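You operate a simulated robot arm through the tools that you are given. There is no shell and no other tool.

Carry out the task below with a simulated robot arm. There is one attempt and no reset: what you move stays moved.

TASK
Hook the thread bar on the reel, wind to 2 and brake it.
Fine: the bar goes in the reel's forks; the number on its counter.

The check looks at the end state, three seconds after you hand in, the way a careful person would. Anything else that was tipped, shoved, dropped, spilled or broken makes it a failure.

THE ROBOT
A 6-joint arm with a fingered hand, fixed in place. Base frame: the origin is at the foot of the arm, x ahead of it, y to its left, z up. Lengths are in m, angles in rad, forces in N, time in s.
With the tool pointing down near the work surface it reaches from about 0.34 to 0.82 m from the base axis. Its first joint turns from -2.897 to 2.897 rad. Payload 4 kg.
The TCP is the grasp point between the finger pads, 0.026 m short of the fingertips. In the tool frame z runs along the fingers and y along their closing line. Largest opening 0.132 m; the body of the gripper starts 0.073 m behind the TCP. The gripper is a hand of 5 fingers: y runs from the thumb to the fingers, the wrist lies at [0, 0, -0.239] in the tool frame, and closing takes about 1.5 s.
Orientation is told as [roll, pitch, yaw] about the base's x, y, z axes, in that order, counted from this pose: with the fingers straight down and closing along the base's y, the tool's x points along the base's -x, its y along +y and its z along -z.

THE INTERFACE
- The arm moves only by the tool step_arm. Its argument "plan" is text: rows parted by semicolons, each of 7 numbers parted by spaces: the shift along the tool's x, y, z in m, then the turn, a rotation vector about the tool's x, y, z in rad, then the opening, from 0 (shut) to 1 (fully open). In form: tx ty tz ax ay az hand; .... A call has 1 to 20 rows; each row shifts and turns the commanded pose from where the row before left it, along the tool's axes as they then stand. Each row takes 0.2 s and may step no farther than 0.05 m and 0.15 rad from the row before; otherwise, or with a gripper value out of range, the whole call is refused. Where a pose cannot be reached the arm comes as near as it can. A force on the tool above 70 N (or 10 N above the force at the start of the call, whichever is more), or a blocked arm, ends the call early, and 0.2 s more pass. Each finger travels about 0.045 m/s and halts on what it meets, pressing with about 26 N; the grip force reading is that of the motor and also rises with nothing between the fingers. The clock runs only during rows and for 0.2 s after the last one: add rows that do not move to give the fingers time. It gives the time, the measured TCP pose, the force on the tool (base axes), the opening and the grip force at its end, in the units of the frame above (readings bear some noise), with the torque about the TCP (base axes, N m) and any sound that the robot's microphone picked up.
- Cameras (640 x 400 px; columns grow to the right, rows downward): "scene" is fixed at [0.0489, -0.6476, 1.3085]; the picture's right is [0.76, -0.65, 0.00], its down [-0.25, -0.29, -0.92] and it looks along [0.60, 0.71, -0.38] (base axes); focal length 332 px, centre (320, 200). "wrist" rides on the gripper at [0.084, 0.002, -0.097] in the tool frame; the picture's right is [-0.02, 1.00, 0.00], its down [-0.75, -0.02, -0.66] and it looks along [-0.66, -0.01, 0.75] (tool axes); focal length 270 px, centre (320, 200). There is no depth. A picture from a camera that has moved, and an enlarged one, comes with that camera's place and axes in the base frame and with its lens.
- get_image(camera): a new picture of that camera. No time passes.
- grasp_type(shape): the hand has 5 fingers and takes this shape, open, in about a second: jaw (thumb against the fingers, like two jaws); tri (thumb and two fingers); tip (a fingertip pinch); poke (one finger out to press); point (the index stretched); flat (the hand flat); cup (the hand cupped); fist (a fist). The gripper value then closes the fingers along that shape, each until it touches; the sizes above hold for jaw. It gives what a move gives, with no picture.
- zoom(camera, box): a new picture of the part [left, top, right, bottom] of that camera's present view, enlarged. No time passes.
- hand_in(): hands the job in; it is judged then, once.

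Nothing tells you positions but the pictures and the camera data. Unless the task says otherwise, let go and move clear before handing in.

The tools are called as name(argument=value, ...) on one line, values as JSON. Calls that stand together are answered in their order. step_arm: Moves the arm, as the interface text tells. Its arguments: {"type":"object","properties":{"plan":{"type":"string"}},"required":["plan"]} The other tools are called the same way: grasp_type (shape) gives the hand a shape; get_image (camera) takes a picture; zoom (camera, box) takes an enlarged picture of a part of a camera's view; hand_in () hands the job in.

At the start:

```text
clock: 0.0
tool_pos: [0.5332, 0.1203, 1.2029]
ee_rot: [0.0, -0.001, 0.001]
ft_force: [0.3, -0.4, -0.6]
torque: [-0.03, -0.02, -0.04]
finger_gap: 0.1319
gripper_force: 0.0
shape: jaw
```

scene: 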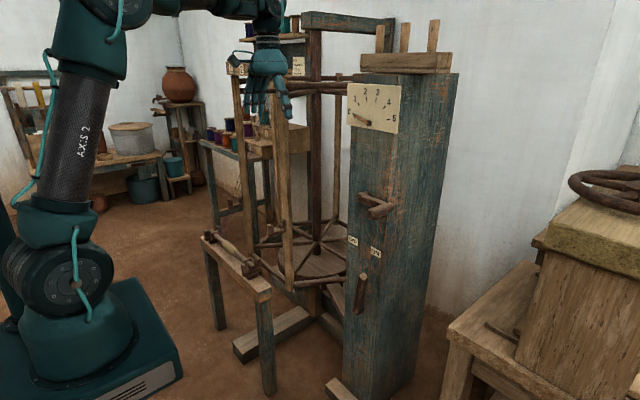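
wrist: 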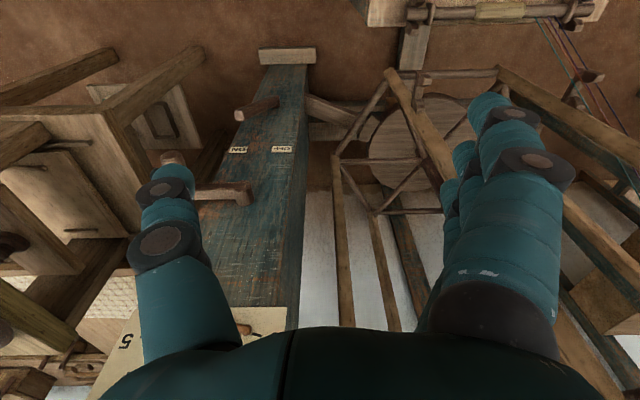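

I see a tall post with a counter dial (1–5), a T-handled crank, a brake lever with two labels below it, and a reel frame behind; a bar with threads seems to lie on a small bench in front. I'll look closer at all of these before moving.

zoom(camera="scene", box=[180, 200, 340, 300])

zoom(camera="scene", box=[320, 70, 480, 170])

zoom(camera="scene", box=[320, 180, 480, 320])

zoom(camera="scene", box=[200, 60, 360, 200])

get_image(camera="wrist")

```text
4.00 times, centred on (260, 250) of scene
camera zoom: at [0.0489, -0.6476, 1.3085], right [0.76, -0.65, 0.0], down [-0.25, -0.29, -0.92], along [0.6, 0.71, -0.38], focal length 1328 px, centre (560, 0)
```

zoom: 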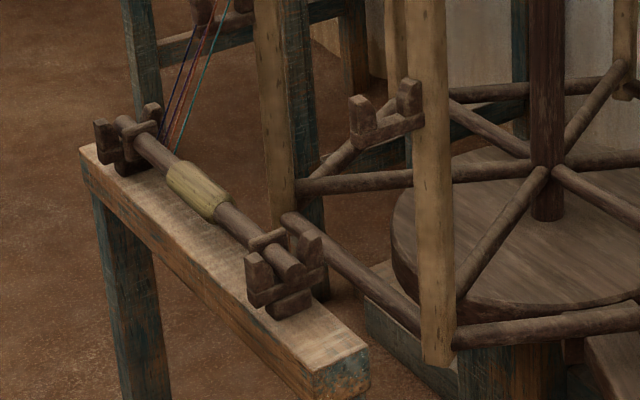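

```text
4.00 times, centred on (400, 120) of scene
camera zoom: at [0.0489, -0.6476, 1.3085], right [0.76, -0.65, 0.0], down [-0.25, -0.29, -0.92], along [0.6, 0.71, -0.38], focal length 1328 px, centre (0, 520)
```

zoom: 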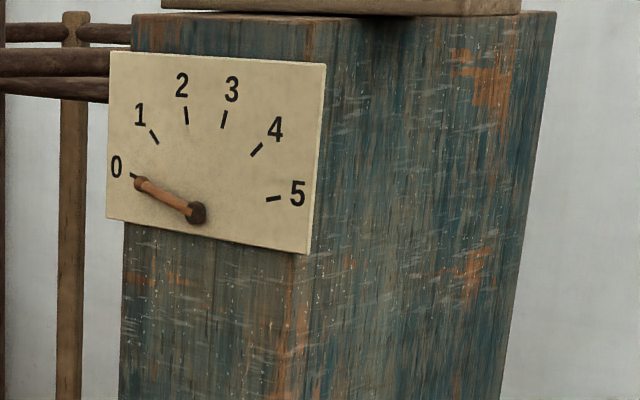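

```text
2.86 times, centred on (400, 250) of scene
camera zoom: at [0.0489, -0.6476, 1.3085], right [0.76, -0.65, 0.0], down [-0.25, -0.29, -0.92], along [0.6, 0.71, -0.38], focal length 949 px, centre (91, 57)
```

zoom: 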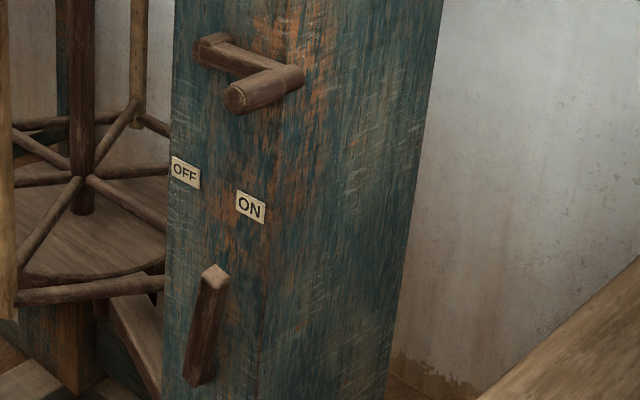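

```text
2.86 times, centred on (280, 130) of scene
camera zoom: at [0.0489, -0.6476, 1.3085], right [0.76, -0.65, 0.0], down [-0.25, -0.29, -0.92], along [0.6, 0.71, -0.38], focal length 949 px, centre (434, 400)
```

zoom: 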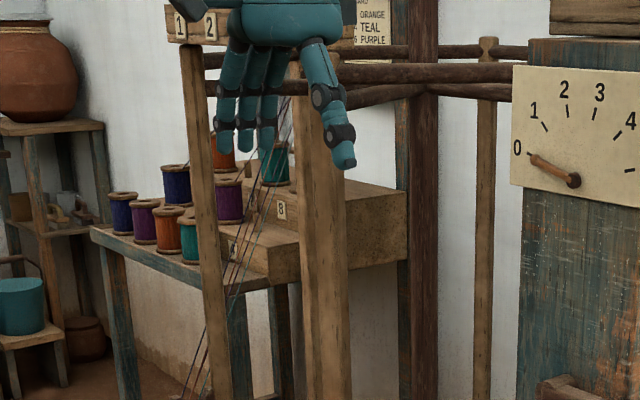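

```text
taken
camera wrist: at [0.4494, 0.1223, 1.2986], right [0.02, 1.0, 0.0], down [0.75, -0.02, 0.66], along [0.66, -0.01, -0.75], focal length 270 px, centre (320, 200)
```

wrist: 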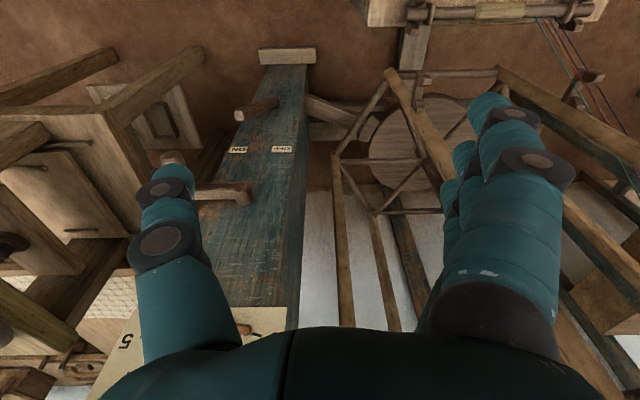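

The thread bar lies in two cradles on the front bench, roughly (0.54, 0.51, 0.59) running along y. I want more detail on the reel's forks, crank and brake, so I'll zoom in on both cameras.

zoom(camera="wrist", box=[320, 0, 640, 200])

zoom(camera="wrist", box=[120, 40, 340, 220])

zoom(camera="scene", box=[220, 70, 350, 170])

zoom(camera="scene", box=[240, 170, 350, 300])

zoom(camera="scene", box=[330, 180, 430, 240])

zoom(camera="scene", box=[330, 230, 420, 330])

```text
2.00 times, centred on (480, 100) of wrist
camera zoom: at [0.4494, 0.1223, 1.2986], right [0.02, 1.0, 0.0], down [0.75, -0.02, 0.66], along [0.66, -0.01, -0.75], focal length 541 px, centre (0, 400)
```

zoom: 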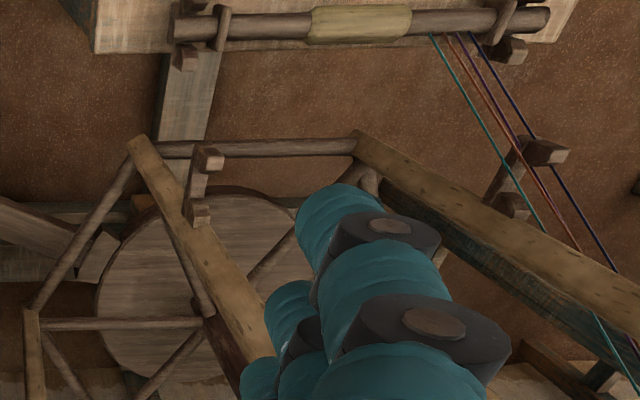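

```text
2.22 times, centred on (230, 130) of wrist
camera zoom: at [0.4494, 0.1223, 1.2986], right [0.02, 1.0, 0.0], down [0.75, -0.02, 0.66], along [0.66, -0.01, -0.75], focal length 601 px, centre (520, 356)
```

zoom: 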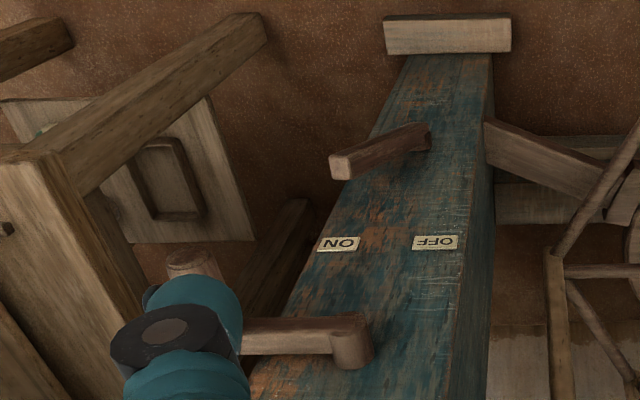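

```text
4.00 times, centred on (285, 120) of scene
camera zoom: at [0.0489, -0.6476, 1.3085], right [0.76, -0.65, 0.0], down [-0.25, -0.29, -0.92], along [0.6, 0.71, -0.38], focal length 1328 px, centre (460, 520)
```

zoom: 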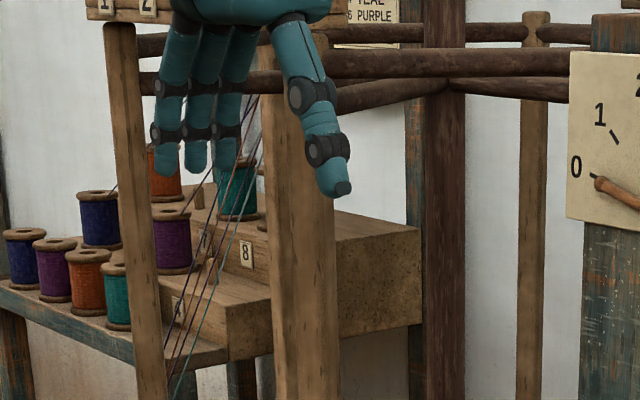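

```text
3.08 times, centred on (295, 235) of scene
camera zoom: at [0.0489, -0.6476, 1.3085], right [0.76, -0.65, 0.0], down [-0.25, -0.29, -0.92], along [0.6, 0.71, -0.38], focal length 1022 px, centre (397, 92)
```

zoom: 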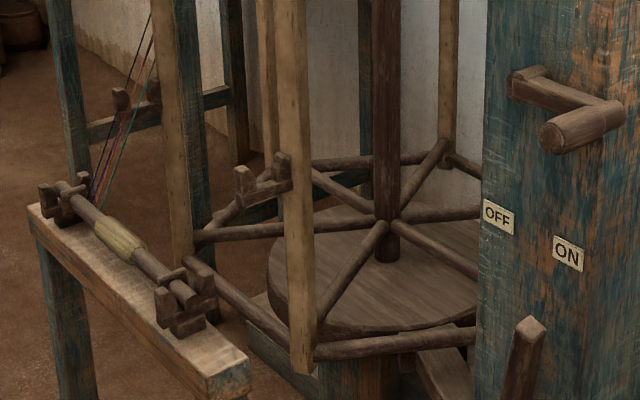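

```text
6.40 times, centred on (380, 210) of scene
camera zoom: at [0.0489, -0.6476, 1.3085], right [0.76, -0.65, 0.0], down [-0.25, -0.29, -0.92], along [0.6, 0.71, -0.38], focal length 2125 px, centre (-64, 136)
```

zoom: 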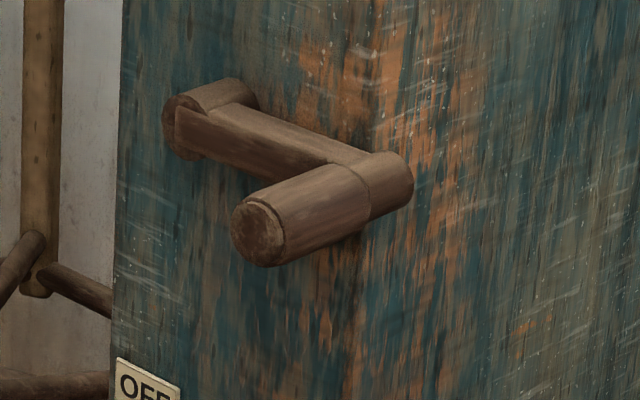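

```text
4.00 times, centred on (375, 280) of scene
camera zoom: at [0.0489, -0.6476, 1.3085], right [0.76, -0.65, 0.0], down [-0.25, -0.29, -0.92], along [0.6, 0.71, -0.38], focal length 1328 px, centre (100, -120)
```

zoom: 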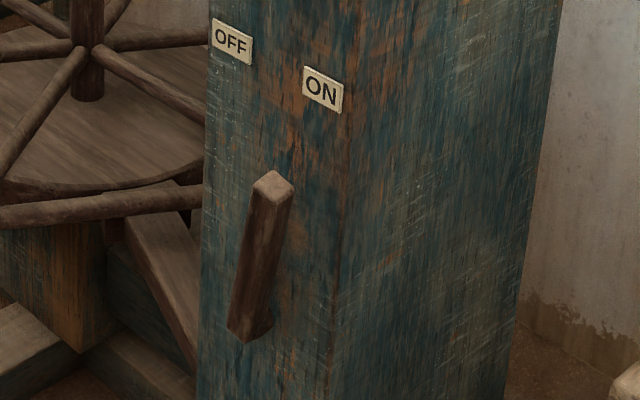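

The bar rests in two cradles at x≈0.54 (y 0.31–0.71, z≈0.59), and the reel's two upward forks are at about x≈0.66, y≈0.34 and 0.65, z≈0.70. The crank hub is near (0.75, -0.02, 0.93) and the brake lever tip near (0.72, -0.07, 0.68). First I'll lower the hand a little near where it is and look at the brake lever and crank from the front.

step_arm(plan="0.05 0 0 0 0 0 1;0.05 0 0 0 0 0 1;0.03 -0.03 0.03 0 0 0 1;0 -0.04 0.03 0 0 0 1;0 -0.04 0.03 0 0 0 1")

get_image(camera="wrist")

get_image(camera="scene")

```text
refused: row 3 steps farther than a row can; nothing moved
```

```text
taken
camera wrist: at [0.4494, 0.1223, 1.2986], right [0.02, 1.0, 0.0], down [0.75, -0.02, 0.66], along [0.66, -0.01, -0.75], focal length 270 px, centre (320, 200)
```

wrist: 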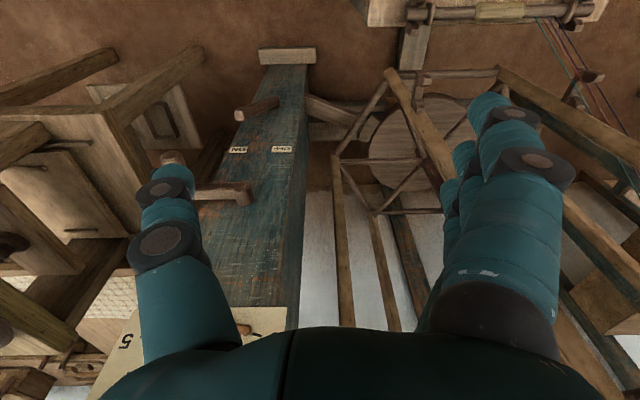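

```text
taken
```

scene: 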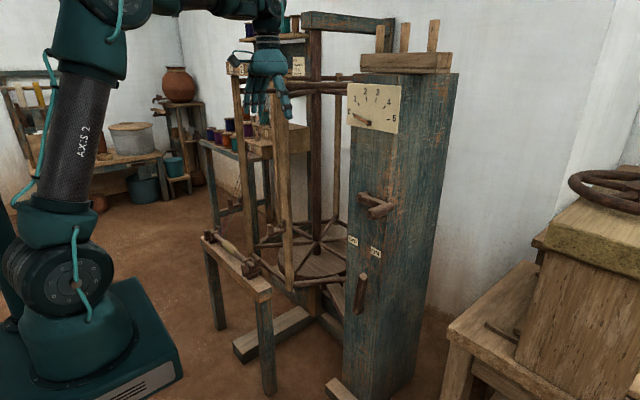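

Nothing moved, since one row was slightly too long. I'll resend a shorter-step version to get a front view of the lever and crank.

step_arm(plan="0.0205 -0.0217 0.0255 0 0 0 1;0.0205 -0.0217 0.0255 0 0 0 1;0.0205 -0.0217 0.0255 0 0 0 1;0.0205 -0.0217 0.0255 0 0 0 1;0.0205 -0.0217 0.0255 0 0 0 1;0.0205 -0.0217 0.0255 0 0 0 1;0 0 0 0 0 0 1")

get_image(camera="wrist")

get_image(camera="scene")

```text
clock: 1.6
tool_pos: [0.4115, -0.0076, 1.049]
ee_rot: [0.0, 0.001, 0.001]
ft_force: [0.7, 0.3, 0.1]
torque: [-0.02, 0.01, -0.01]
finger_gap: 0.1319
gripper_force: 0.0
shape: jaw
```

```text
taken
camera wrist: at [0.3264, -0.0057, 1.1449], right [0.02, 1.0, 0.0], down [0.75, -0.02, 0.66], along [0.66, -0.01, -0.75], focal length 270 px, centre (320, 200)
```

wrist: 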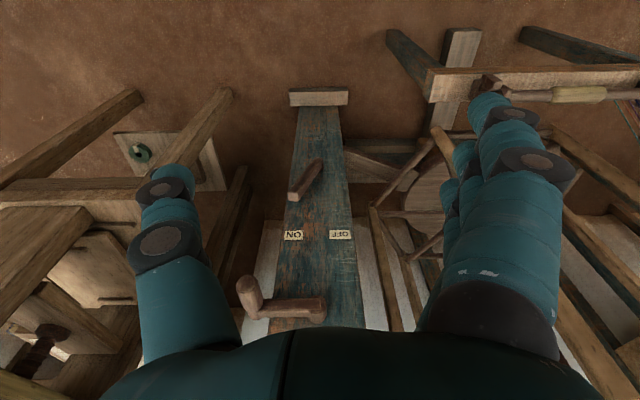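

```text
taken
```

scene: 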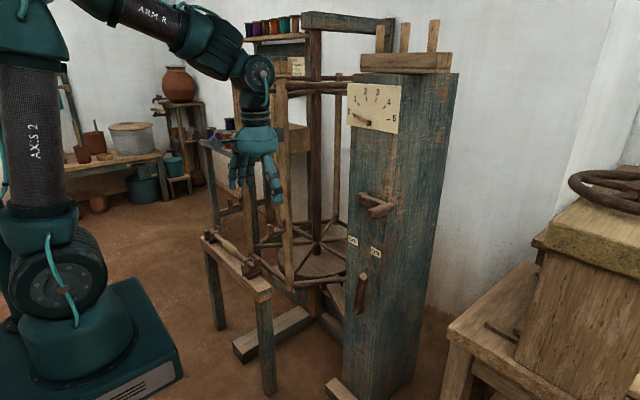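

zoom(camera="wrist", box=[220, 80, 400, 330])

zoom(camera="wrist", box=[400, 30, 640, 180])

zoom(camera="scene", box=[220, 10, 340, 110])

```text
1.60 times, centred on (310, 205) of wrist
camera zoom: at [0.3264, -0.0057, 1.1449], right [0.02, 1.0, 0.0], down [0.75, -0.02, 0.66], along [0.66, -0.01, -0.75], focal length 432 px, centre (336, 192)
```

zoom: 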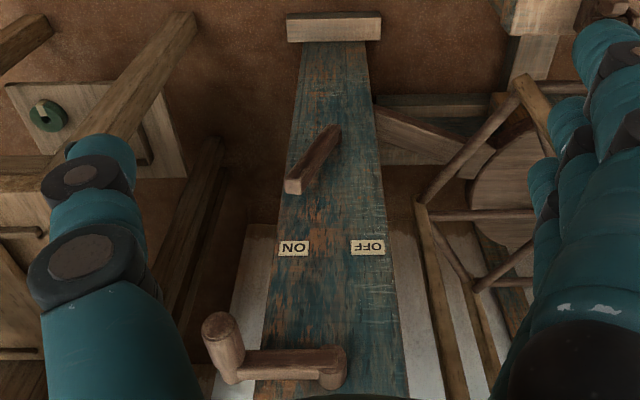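

```text
2.67 times, centred on (520, 105) of wrist
camera zoom: at [0.3264, -0.0057, 1.1449], right [0.02, 1.0, 0.0], down [0.75, -0.02, 0.66], along [0.66, -0.01, -0.75], focal length 721 px, centre (-213, 453)
```

zoom: 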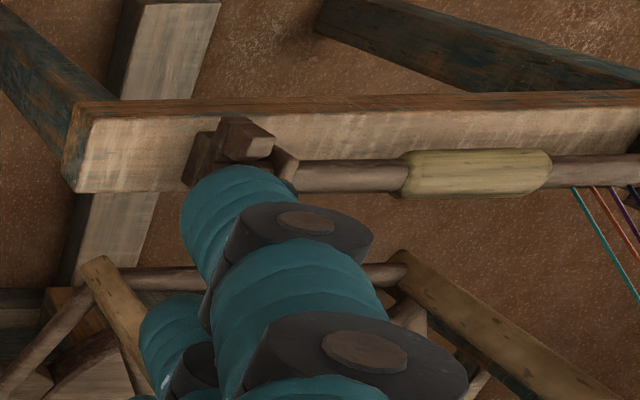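

```text
4.00 times, centred on (280, 60) of scene
camera zoom: at [0.0489, -0.6476, 1.3085], right [0.76, -0.65, 0.0], down [-0.25, -0.29, -0.92], along [0.6, 0.71, -0.38], focal length 1328 px, centre (480, 760)
```

zoom: 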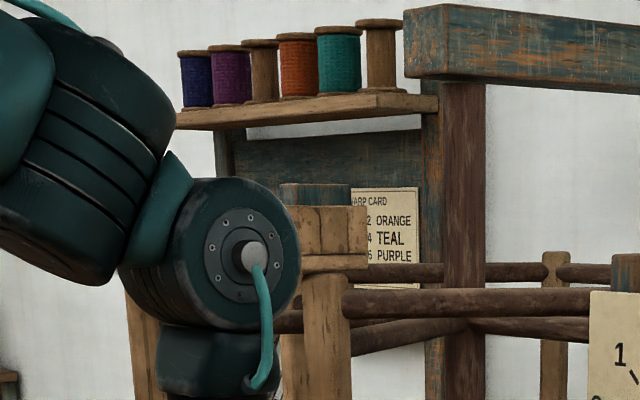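

The lever's tip leans toward the ON label, so the brake is engaged now, which keeps the reel steady while I hook the bar. Next I'll carry the hand above the thread bar and yaw it 90° so the fingers close across the bar.

step_arm(plan="-0.013 0.041 0.013 0 0 0 1;-0.013 0.041 0.013 0 0 0 1;-0.013 0.041 0.013 0 0 0 1;-0.013 0.041 0.013 0 0 0 1;-0.013 0.041 0.013 0 0 0 1;-0.013 0.041 0.013 0 0 0 1;-0.013 0.041 0.013 0 0 0 1;-0.013 0.041 0.013 0 0 0 1;-0.013 0.041 0.013 0 0 0 1;-0.013 0.041 0.013 0 0 0 1;0 0 0 0 0 0 1")

step_arm(plan="0 0 0 0 0 -0.1428 1;0 0 0 0 0 -0.1428 1;0 0 0 0 0 -0.1428 1;0 0 0 0 0 -0.1428 1;0 0 0 0 0 -0.1428 1;0 0 0 0 0 -0.1428 1;0 0 0 0 0 -0.1428 1;0 0 0 0 0 -0.1428 1;0 0 0 0 0 -0.1428 1;0 0 0 0 0 -0.1428 1;0 0 0 0 0 -0.1428 1;0 0 0 0 0 0 1")

get_image(camera="wrist")

get_image(camera="scene")

```text
clock: 4.0
tool_pos: [0.5411, 0.402, 0.9192]
ee_rot: [0.001, 0.001, 0.001]
ft_force: [-0.3, 0.3, -0.1]
torque: [-0.01, 0.03, 0.03]
finger_gap: 0.1313
gripper_force: 0.0
shape: jaw
```

```text
clock: 6.6
tool_pos: [0.54, 0.3996, 0.9216]
ee_rot: [0.0, 0.0, 1.573]
ft_force: [0.4, 0.6, 0.2]
torque: [0.01, 0.01, 0.03]
finger_gap: 0.1321
gripper_force: 0.1
shape: jaw
```

```text
taken
camera wrist: at [0.5394, 0.3157, 1.0163], right [-1.0, 0.02, 0.0], down [0.01, 0.75, 0.66], along [0.01, 0.66, -0.75], focal length 270 px, centre (320, 200)
```

wrist: 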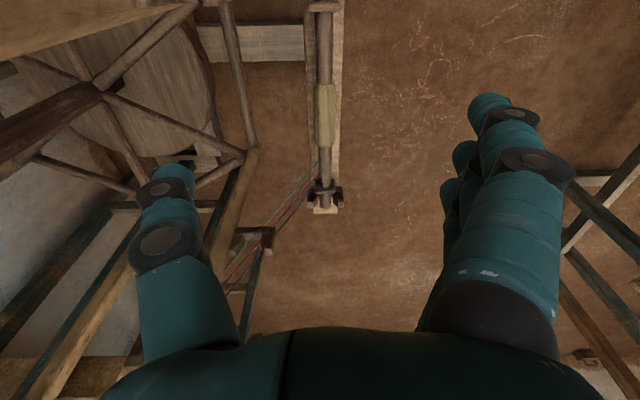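

```text
taken
```

scene: 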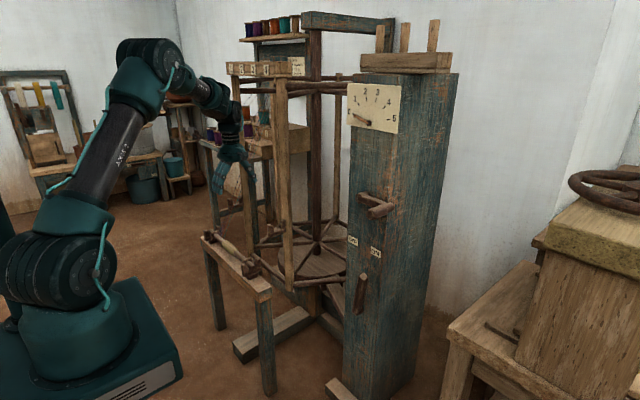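

zoom(camera="wrist", box=[180, 0, 460, 240])

zoom(camera="scene", box=[190, 40, 350, 160])

zoom(camera="wrist", box=[260, 140, 400, 240])

zoom(camera="wrist", box=[180, 0, 360, 120])

```text
1.67 times, centred on (320, 120) of wrist
camera zoom: at [0.5394, 0.3157, 1.0163], right [-1.0, 0.02, 0.0], down [0.01, 0.75, 0.66], along [0.01, 0.66, -0.75], focal length 450 px, centre (320, 333)
```

zoom: 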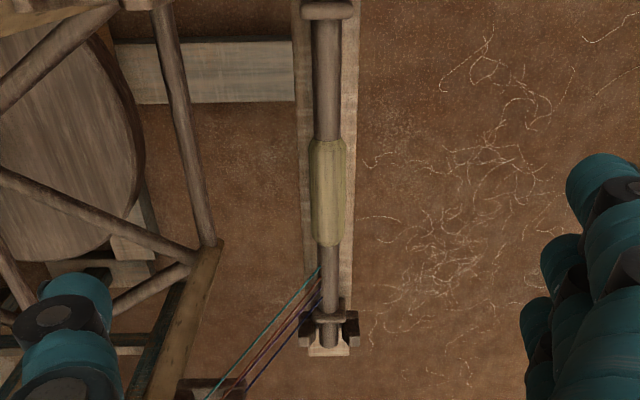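

```text
3.33 times, centred on (270, 100) of scene
camera zoom: at [0.0489, -0.6476, 1.3085], right [0.76, -0.65, 0.0], down [-0.25, -0.29, -0.92], along [0.6, 0.71, -0.38], focal length 1107 px, centre (487, 533)
```

zoom: 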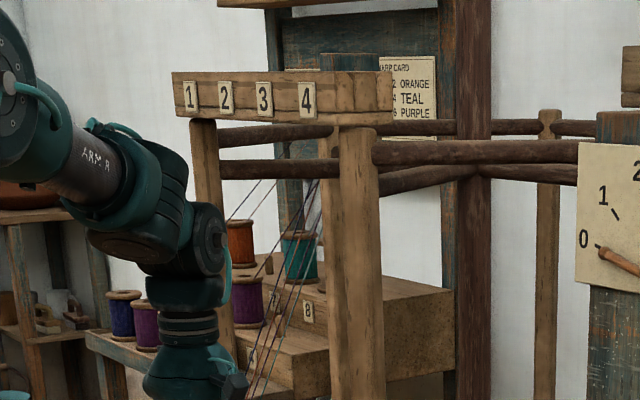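

```text
4.00 times, centred on (330, 190) of wrist
camera zoom: at [0.5394, 0.3157, 1.0163], right [-1.0, 0.02, 0.0], down [0.01, 0.75, 0.66], along [0.01, 0.66, -0.75], focal length 1081 px, centre (280, 240)
```

zoom: 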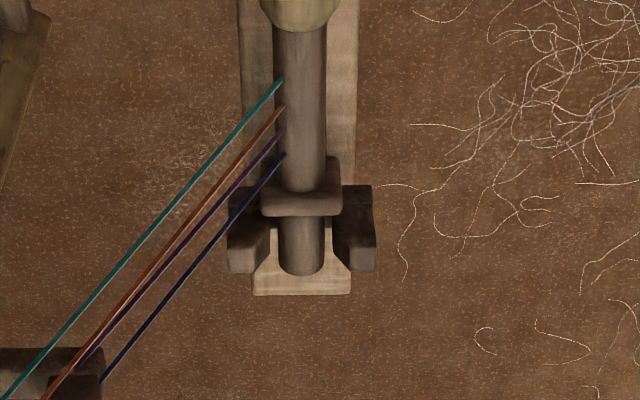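

```text
3.33 times, centred on (270, 60) of wrist
camera zoom: at [0.5394, 0.3157, 1.0163], right [-1.0, 0.02, 0.0], down [0.01, 0.75, 0.66], along [0.01, 0.66, -0.75], focal length 901 px, centre (487, 667)
```

zoom: 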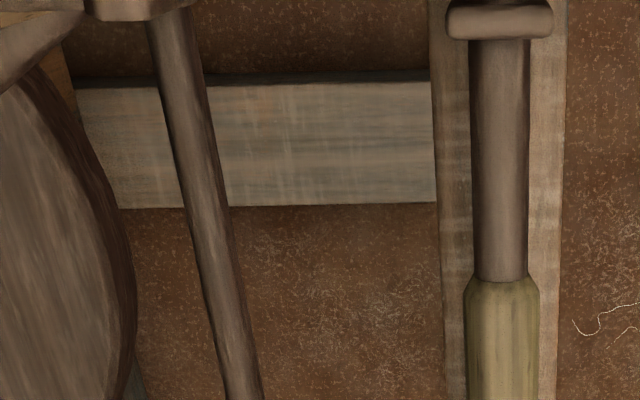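

The bar's sleeve centre is around (0.536, 0.503, 0.598) and its stop rings are near y≈0.36 and 0.655, with the threads rising from its far part toward the reel's inside. Before grasping I'll move the empty hand high above the forks, to measure them and check that the arm reaches there.

step_arm(plan="-0.016 -0.02 0.008 0 0 0 1;-0.016 -0.02 0.008 0 0 0 1;-0.016 -0.02 0.008 0 0 0 1;-0.016 -0.02 0.008 0 0 0 1;-0.016 -0.02 0.008 0 0 0 1;-0.016 -0.02 0.008 0 0 0 1;0 0 0 0 0 0 1")

get_image(camera="wrist")

get_image(camera="scene")

```text
clock: 8.2
tool_pos: [0.657, 0.4949, 0.873]
ee_rot: [0.0, -0.001, 1.571]
ft_force: [0.0, -0.4, 0.5]
torque: [0.04, 0.0, 0.02]
finger_gap: 0.1317
gripper_force: 0.1
shape: jaw
out of reach, approached as far as the arm can: row 6
```

```text
taken
camera wrist: at [0.6551, 0.4098, 0.9684], right [-1.0, 0.02, 0.0], down [0.02, 0.75, 0.66], along [0.01, 0.66, -0.75], focal length 270 px, centre (320, 200)
```

wrist: 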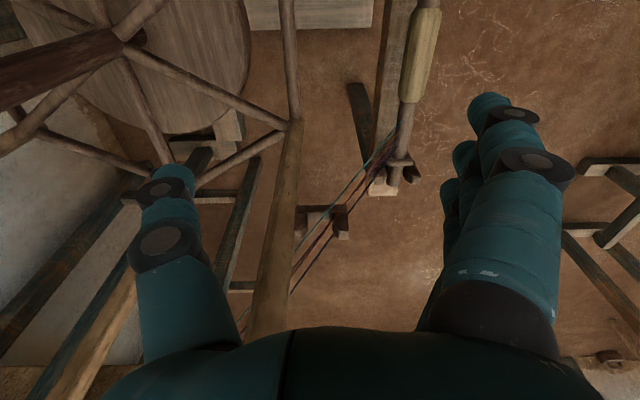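

```text
taken
```

scene: 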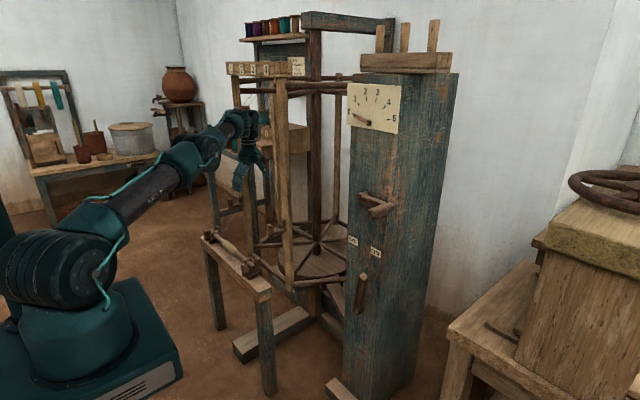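

zoom(camera="wrist", box=[250, 120, 450, 320])

zoom(camera="scene", box=[250, 200, 310, 250])

zoom(camera="wrist", box=[280, 180, 380, 260])

zoom(camera="scene", box=[190, 190, 290, 290])

```text
2.00 times, centred on (350, 220) of wrist
camera zoom: at [0.6551, 0.4098, 0.9684], right [-1.0, 0.02, 0.0], down [0.02, 0.75, 0.66], along [0.01, 0.66, -0.75], focal length 541 px, centre (260, 160)
```

zoom: 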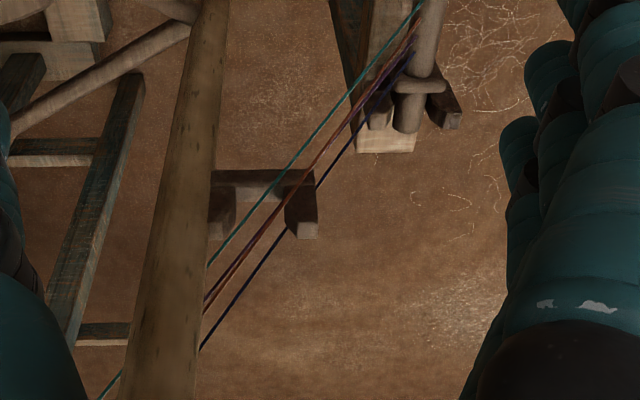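

```text
8.00 times, centred on (280, 225) of scene
camera zoom: at [0.0489, -0.6476, 1.3085], right [0.76, -0.65, 0.0], down [-0.25, -0.29, -0.92], along [0.6, 0.71, -0.38], focal length 2656 px, centre (640, 0)
```

zoom: 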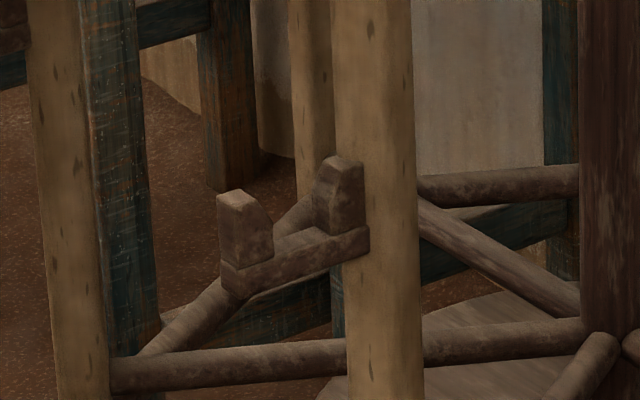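

```text
5.00 times, centred on (330, 220) of wrist
camera zoom: at [0.6551, 0.4098, 0.9684], right [-1.0, 0.02, 0.0], down [0.02, 0.75, 0.66], along [0.01, 0.66, -0.75], focal length 1351 px, centre (270, 100)
```

zoom: 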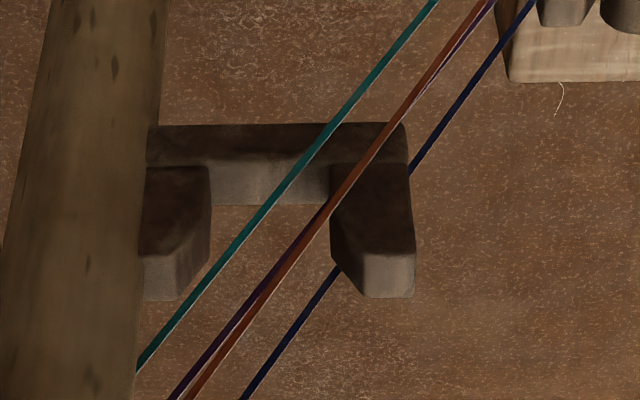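

```text
4.00 times, centred on (240, 240) of scene
camera zoom: at [0.0489, -0.6476, 1.3085], right [0.76, -0.65, 0.0], down [-0.25, -0.29, -0.92], along [0.6, 0.71, -0.38], focal length 1328 px, centre (640, 40)
```

zoom: 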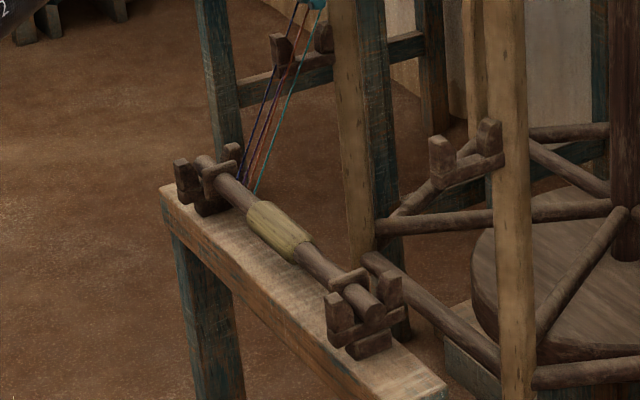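

The forks look like chamfered U's, gap centre x≈0.660, at y≈0.326 and 0.650, with the bar's seat height about z≈0.73 and prong tops about 0.75. Reach is fine at that lower height. Now I'll go back above the bar and descend to pre-grasp.

step_arm(plan="0 0.0415 0 0 0 0 1;0 0.0415 0 0 0 0 1;-0.008 0.0415 0 0 0 0 1;0 0 0.035 0 0 0 1;0 0 0.035 0 0 0 1;0 0 0.035 0 0 0 1;0 0 0.035 0 0 0 1;0 0 0.03 0 0 0 1;0 0 0 0 0 0 1")

get_image(camera="wrist")

zoom(camera="scene", box=[160, 140, 320, 300])

```text
clock: 10.2
tool_pos: [0.531, 0.4976, 0.702]
ee_rot: [0.001, 0.0, 1.57]
ft_force: [0.0, 0.4, 0.1]
torque: [0.0, -0.02, 0.04]
finger_gap: 0.1322
gripper_force: 0.1
shape: jaw
```

```text
taken
camera wrist: at [0.5294, 0.4136, 0.7975], right [-1.0, 0.02, 0.0], down [0.02, 0.75, 0.66], along [0.01, 0.66, -0.75], focal length 270 px, centre (320, 200)
```

wrist: 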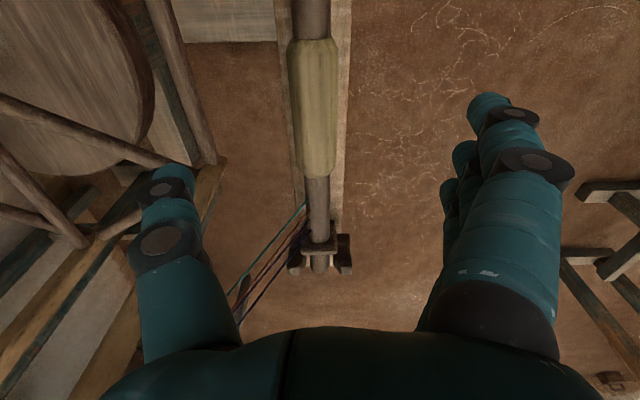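

```text
2.50 times, centred on (240, 220) of scene
camera zoom: at [0.0489, -0.6476, 1.3085], right [0.76, -0.65, 0.0], down [-0.25, -0.29, -0.92], along [0.6, 0.71, -0.38], focal length 830 px, centre (520, 150)
```

zoom: 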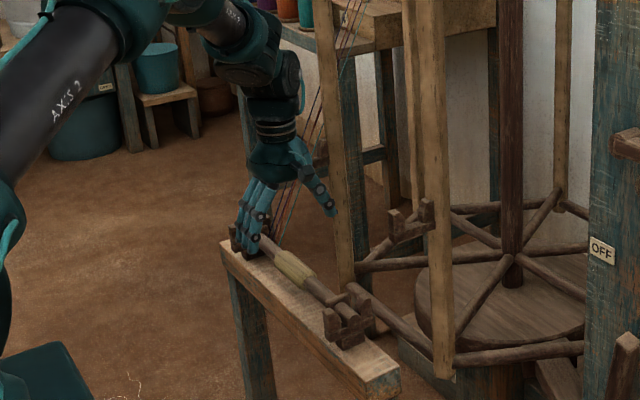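

zoom(camera="wrist", box=[260, 180, 380, 290])

zoom(camera="scene", box=[200, 210, 280, 280])

```text
3.64 times, centred on (320, 235) of wrist
camera zoom: at [0.5294, 0.4136, 0.7975], right [-1.0, 0.02, 0.0], down [0.02, 0.75, 0.66], along [0.01, 0.66, -0.75], focal length 983 px, centre (320, 73)
```

zoom: 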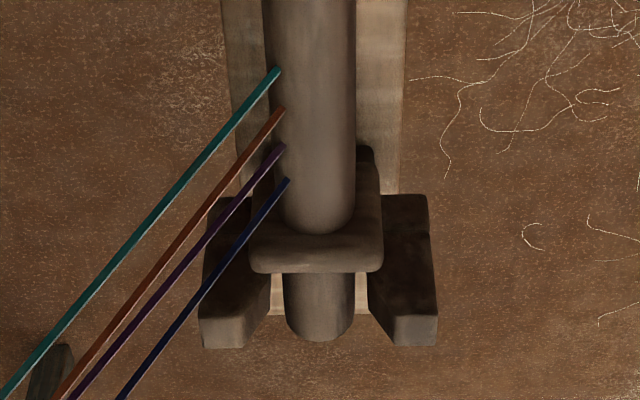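

```text
5.71 times, centred on (240, 245) of scene
camera zoom: at [0.0489, -0.6476, 1.3085], right [0.76, -0.65, 0.0], down [-0.25, -0.29, -0.92], along [0.6, 0.71, -0.38], focal length 1897 px, centre (777, -57)
```

zoom: 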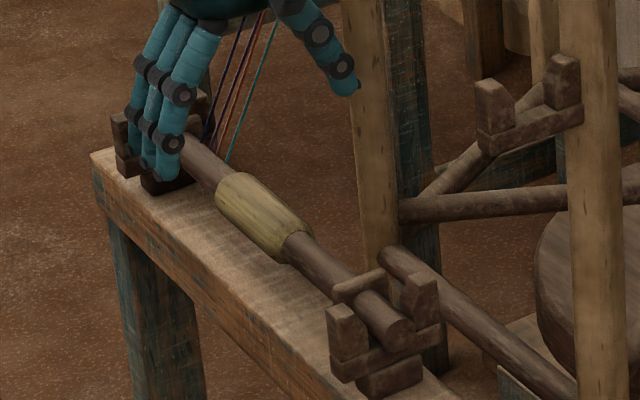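

The hand is centred over the bar's sleeve (bar x≈0.532, sleeve centre y≈0.497, height ≈0.60). I'll descend the last stretch with the fingers open and check before closing.

step_arm(plan="0 -0.001 0.025 0 0 0 1;0 0 0.025 0 0 0 1;0 0 0.025 0 0 0 1;0 0 0.02 0 0 0 1;0 0 0 0 0 0 1")

get_image(camera="wrist")

zoom(camera="scene", box=[190, 190, 290, 290])

```text
clock: 11.4
tool_pos: [0.531, 0.5006, 0.6072]
ee_rot: [0.001, 0.001, 1.572]
ft_force: [-0.6, -0.3, 0.0]
torque: [0.01, 0.04, 0.05]
finger_gap: 0.132
gripper_force: 0.0
shape: jaw
```

```text
taken
camera wrist: at [0.5292, 0.416, 0.7027], right [-1.0, 0.02, 0.0], down [0.02, 0.75, 0.66], along [0.01, 0.66, -0.75], focal length 270 px, centre (320, 200)
```

wrist: 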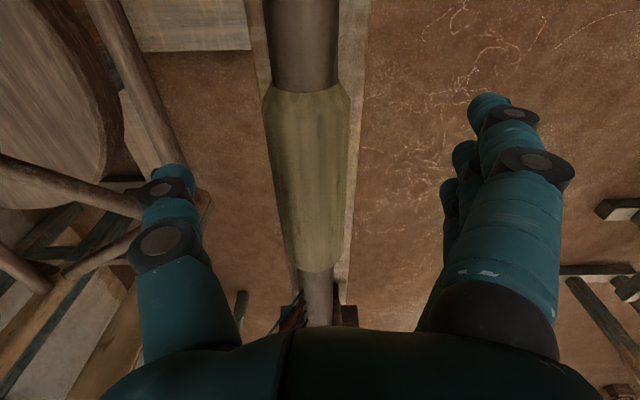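

```text
4.00 times, centred on (240, 240) of scene
camera zoom: at [0.0489, -0.6476, 1.3085], right [0.76, -0.65, 0.0], down [-0.25, -0.29, -0.92], along [0.6, 0.71, -0.38], focal length 1328 px, centre (640, 40)
```

zoom: 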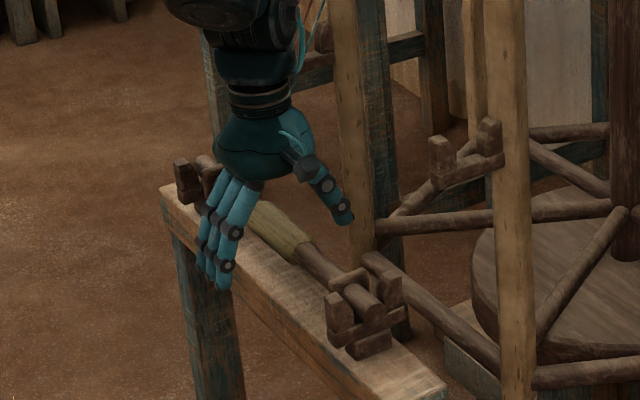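

The fingers straddle the bar correctly. I'll nudge 2 mm toward +x and 3 mm up, then close in stages.

step_arm(plan="0 -0.002 -0.003 0 0 0 1;0 0 0 0 0 0 0.7;0 0 0 0 0 0 0.5;0 0 0 0 0 0 0.4;0 0 0 0 0 0 0.4")

get_image(camera="wrist")

zoom(camera="scene", box=[190, 190, 290, 290])

```text
clock: 12.6
tool_pos: [0.5328, 0.5003, 0.6104]
ee_rot: [-0.001, -0.001, 1.57]
ft_force: [-0.1, -0.3, -0.3]
torque: [-0.01, 0.01, -0.02]
finger_gap: 0.0537
gripper_force: 0.0
shape: jaw
```

```text
taken
camera wrist: at [0.5318, 0.4165, 0.7052], right [-1.0, 0.02, 0.0], down [0.02, 0.75, 0.66], along [0.01, 0.66, -0.75], focal length 270 px, centre (320, 200)
```

wrist: 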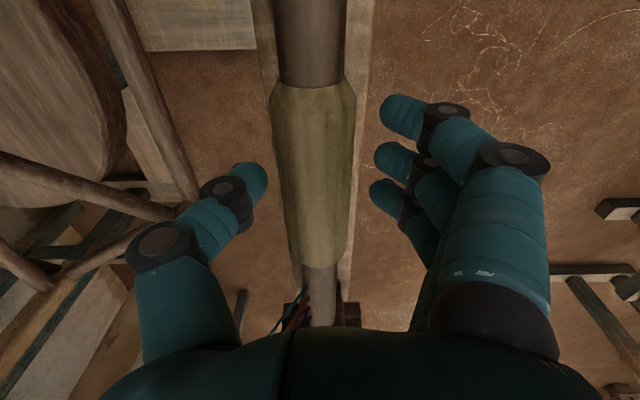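

```text
4.00 times, centred on (240, 240) of scene
camera zoom: at [0.0489, -0.6476, 1.3085], right [0.76, -0.65, 0.0], down [-0.25, -0.29, -0.92], along [0.6, 0.71, -0.38], focal length 1328 px, centre (640, 40)
```

zoom: 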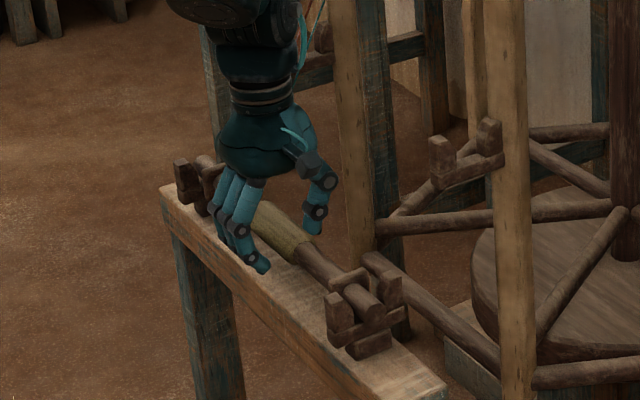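

step_arm(plan="0 0 0 0 0 0 0.3;0 0 0 0 0 0 0.2;0 0 0 0 0 0 0.1;0 0 0 0 0 0 0;0 0 0 0 0 0 0;0 0 0 0 0 0 0;0 0 0 0 0 0 0")

get_image(camera="wrist")

zoom(camera="scene", box=[190, 190, 290, 290])

```text
clock: 14.2
tool_pos: [0.5329, 0.5007, 0.6087]
ee_rot: [-0.001, 0.001, 1.571]
ft_force: [0.9, 0.1, 1.1]
torque: [-0.03, 0.0, 0.0]
finger_gap: 0.0257
gripper_force: 25.2
shape: jaw
```

```text
taken
camera wrist: at [0.5318, 0.4166, 0.7052], right [-1.0, 0.02, 0.0], down [0.02, 0.75, 0.66], along [0.01, 0.66, -0.75], focal length 270 px, centre (320, 200)
```

wrist: 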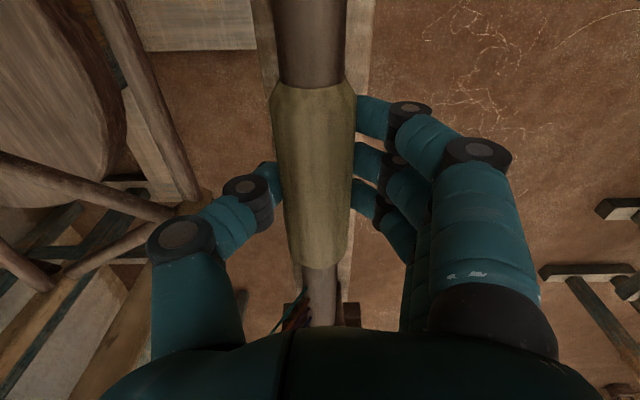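

```text
4.00 times, centred on (240, 240) of scene
camera zoom: at [0.0489, -0.6476, 1.3085], right [0.76, -0.65, 0.0], down [-0.25, -0.29, -0.92], along [0.6, 0.71, -0.38], focal length 1328 px, centre (640, 40)
```

zoom: 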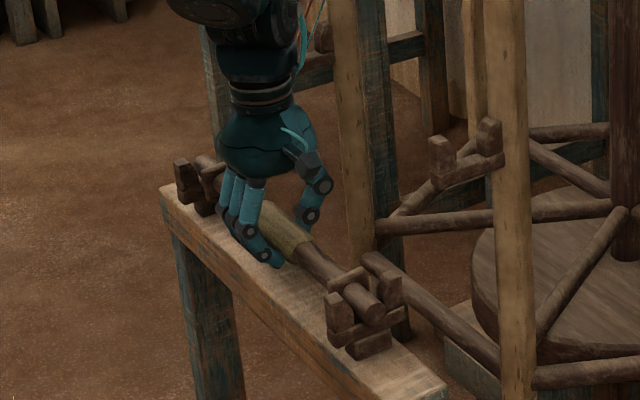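

The bar is gripped firmly on its sleeve. I'll lift it slowly straight out of the cradles and check that it comes level.

step_arm(plan="0 0 -0.01 0 0 0 0;0 0 -0.015 0 0 0 0;0 0 -0.025 0 0 0 0;0 0 -0.03 0 0 0 0;0 0 -0.03 0 0 0 0;0 0 0 0 0 0 0")

get_image(camera="wrist")

zoom(camera="scene", box=[180, 160, 320, 290])

```text
clock: 15.6
tool_pos: [0.5354, 0.5011, 0.7198]
ee_rot: [-0.001, -0.001, 1.572]
ft_force: [0.3, -0.8, -0.9]
torque: [-0.02, -0.02, -0.01]
finger_gap: 0.0258
gripper_force: 25.5
shape: jaw
```

```text
taken
camera wrist: at [0.5334, 0.4167, 0.8156], right [-1.0, 0.02, 0.0], down [0.02, 0.75, 0.66], along [0.01, 0.66, -0.75], focal length 270 px, centre (320, 200)
```

wrist: 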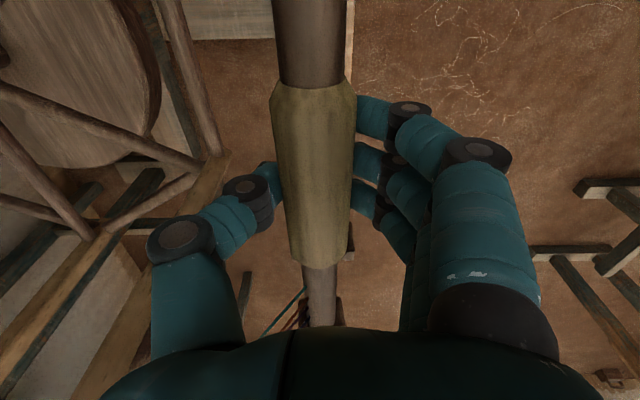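

```text
3.08 times, centred on (250, 225) of scene
camera zoom: at [0.0489, -0.6476, 1.3085], right [0.76, -0.65, 0.0], down [-0.25, -0.29, -0.92], along [0.6, 0.71, -0.38], focal length 1022 px, centre (535, 123)
```

zoom: 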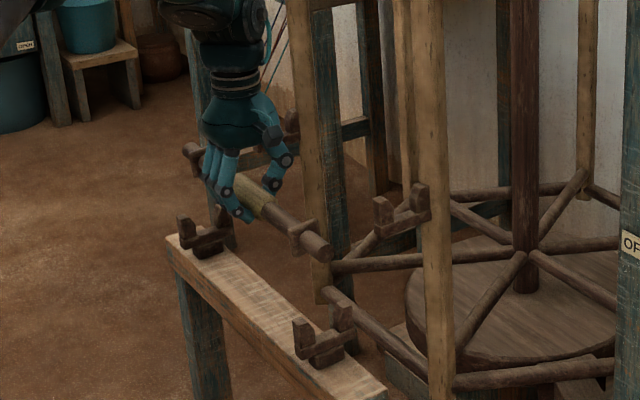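

The bar came up level and cleanly. Now I'll raise it to clear the prongs and carry it over the forks (+x), then stop above them to check the alignment.

step_arm(plan="0 0 -0.03 0 0 0 0;0 0 -0.03 0 0 0 0;0 0 -0.025 0 0 0 0;0 -0.025 0 0 0 0 0;0 -0.025 0 0 0 0 0;0 -0.025 0 0 0 0 0;0 -0.025 0 0 0 0 0;0 -0.025 0 0 0 0 0;0 0 0 0 0 0 0")

get_image(camera="wrist")

zoom(camera="scene", box=[200, 140, 340, 270])

```text
clock: 17.6
tool_pos: [0.6601, 0.5001, 0.8065]
ee_rot: [0.001, 0.0, 1.57]
ft_force: [-0.7, -0.7, -2.4]
torque: [-0.01, 0.02, 0.0]
finger_gap: 0.0259
gripper_force: 26.2
shape: jaw
```

```text
taken
camera wrist: at [0.6585, 0.4165, 0.9027], right [-1.0, 0.02, 0.0], down [0.02, 0.75, 0.66], along [0.01, 0.66, -0.75], focal length 270 px, centre (320, 200)
```

wrist: 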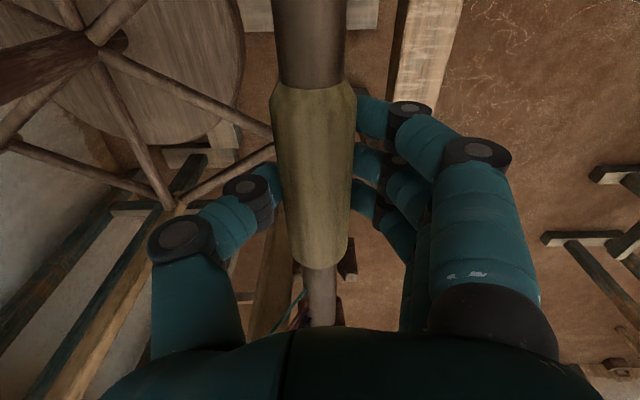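

```text
3.08 times, centred on (270, 205) of scene
camera zoom: at [0.0489, -0.6476, 1.3085], right [0.76, -0.65, 0.0], down [-0.25, -0.29, -0.92], along [0.6, 0.71, -0.38], focal length 1022 px, centre (474, 185)
```

zoom: 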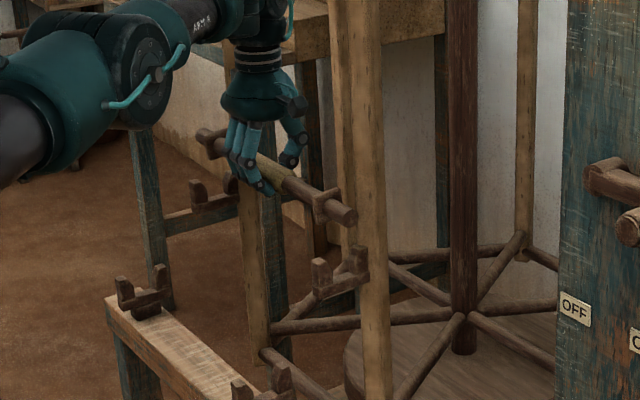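

zoom(camera="scene", box=[255, 185, 325, 245])

zoom(camera="scene", box=[215, 165, 285, 225])

zoom(camera="wrist", box=[240, 220, 400, 340])

```text
6.67 times, centred on (290, 215) of scene
camera zoom: at [0.0489, -0.6476, 1.3085], right [0.76, -0.65, 0.0], down [-0.25, -0.29, -0.92], along [0.6, 0.71, -0.38], focal length 2213 px, centre (520, 100)
```

zoom: 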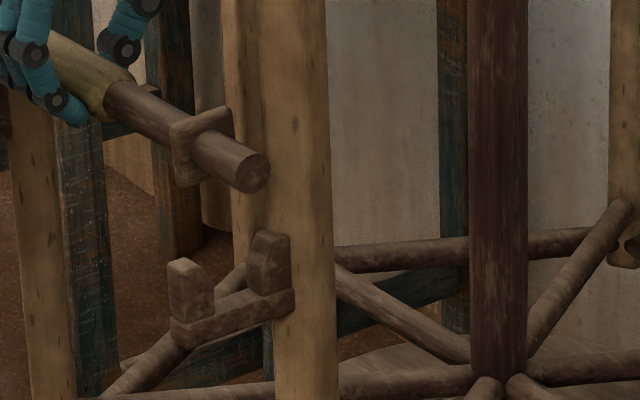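

```text
6.67 times, centred on (250, 195) of scene
camera zoom: at [0.0489, -0.6476, 1.3085], right [0.76, -0.65, 0.0], down [-0.25, -0.29, -0.92], along [0.6, 0.71, -0.38], focal length 2213 px, centre (787, 233)
```

zoom: 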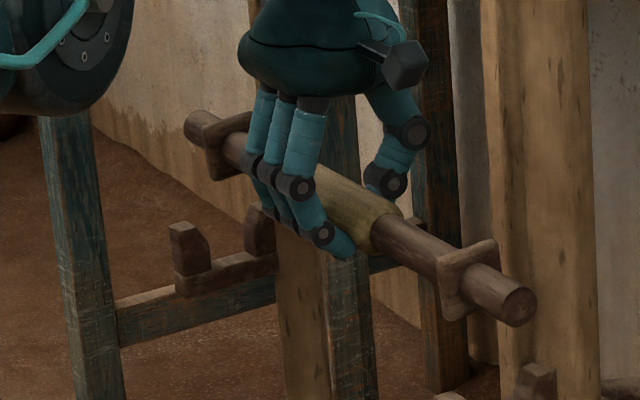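

```text
3.33 times, centred on (320, 280) of wrist
camera zoom: at [0.6585, 0.4165, 0.9027], right [-1.0, 0.02, 0.0], down [0.02, 0.75, 0.66], along [0.01, 0.66, -0.75], focal length 901 px, centre (320, -67)
```

zoom: 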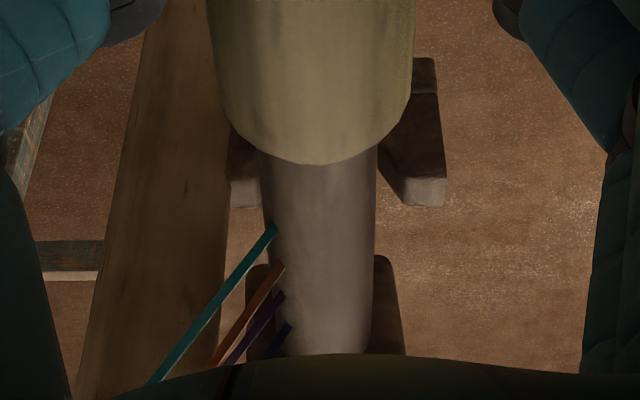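

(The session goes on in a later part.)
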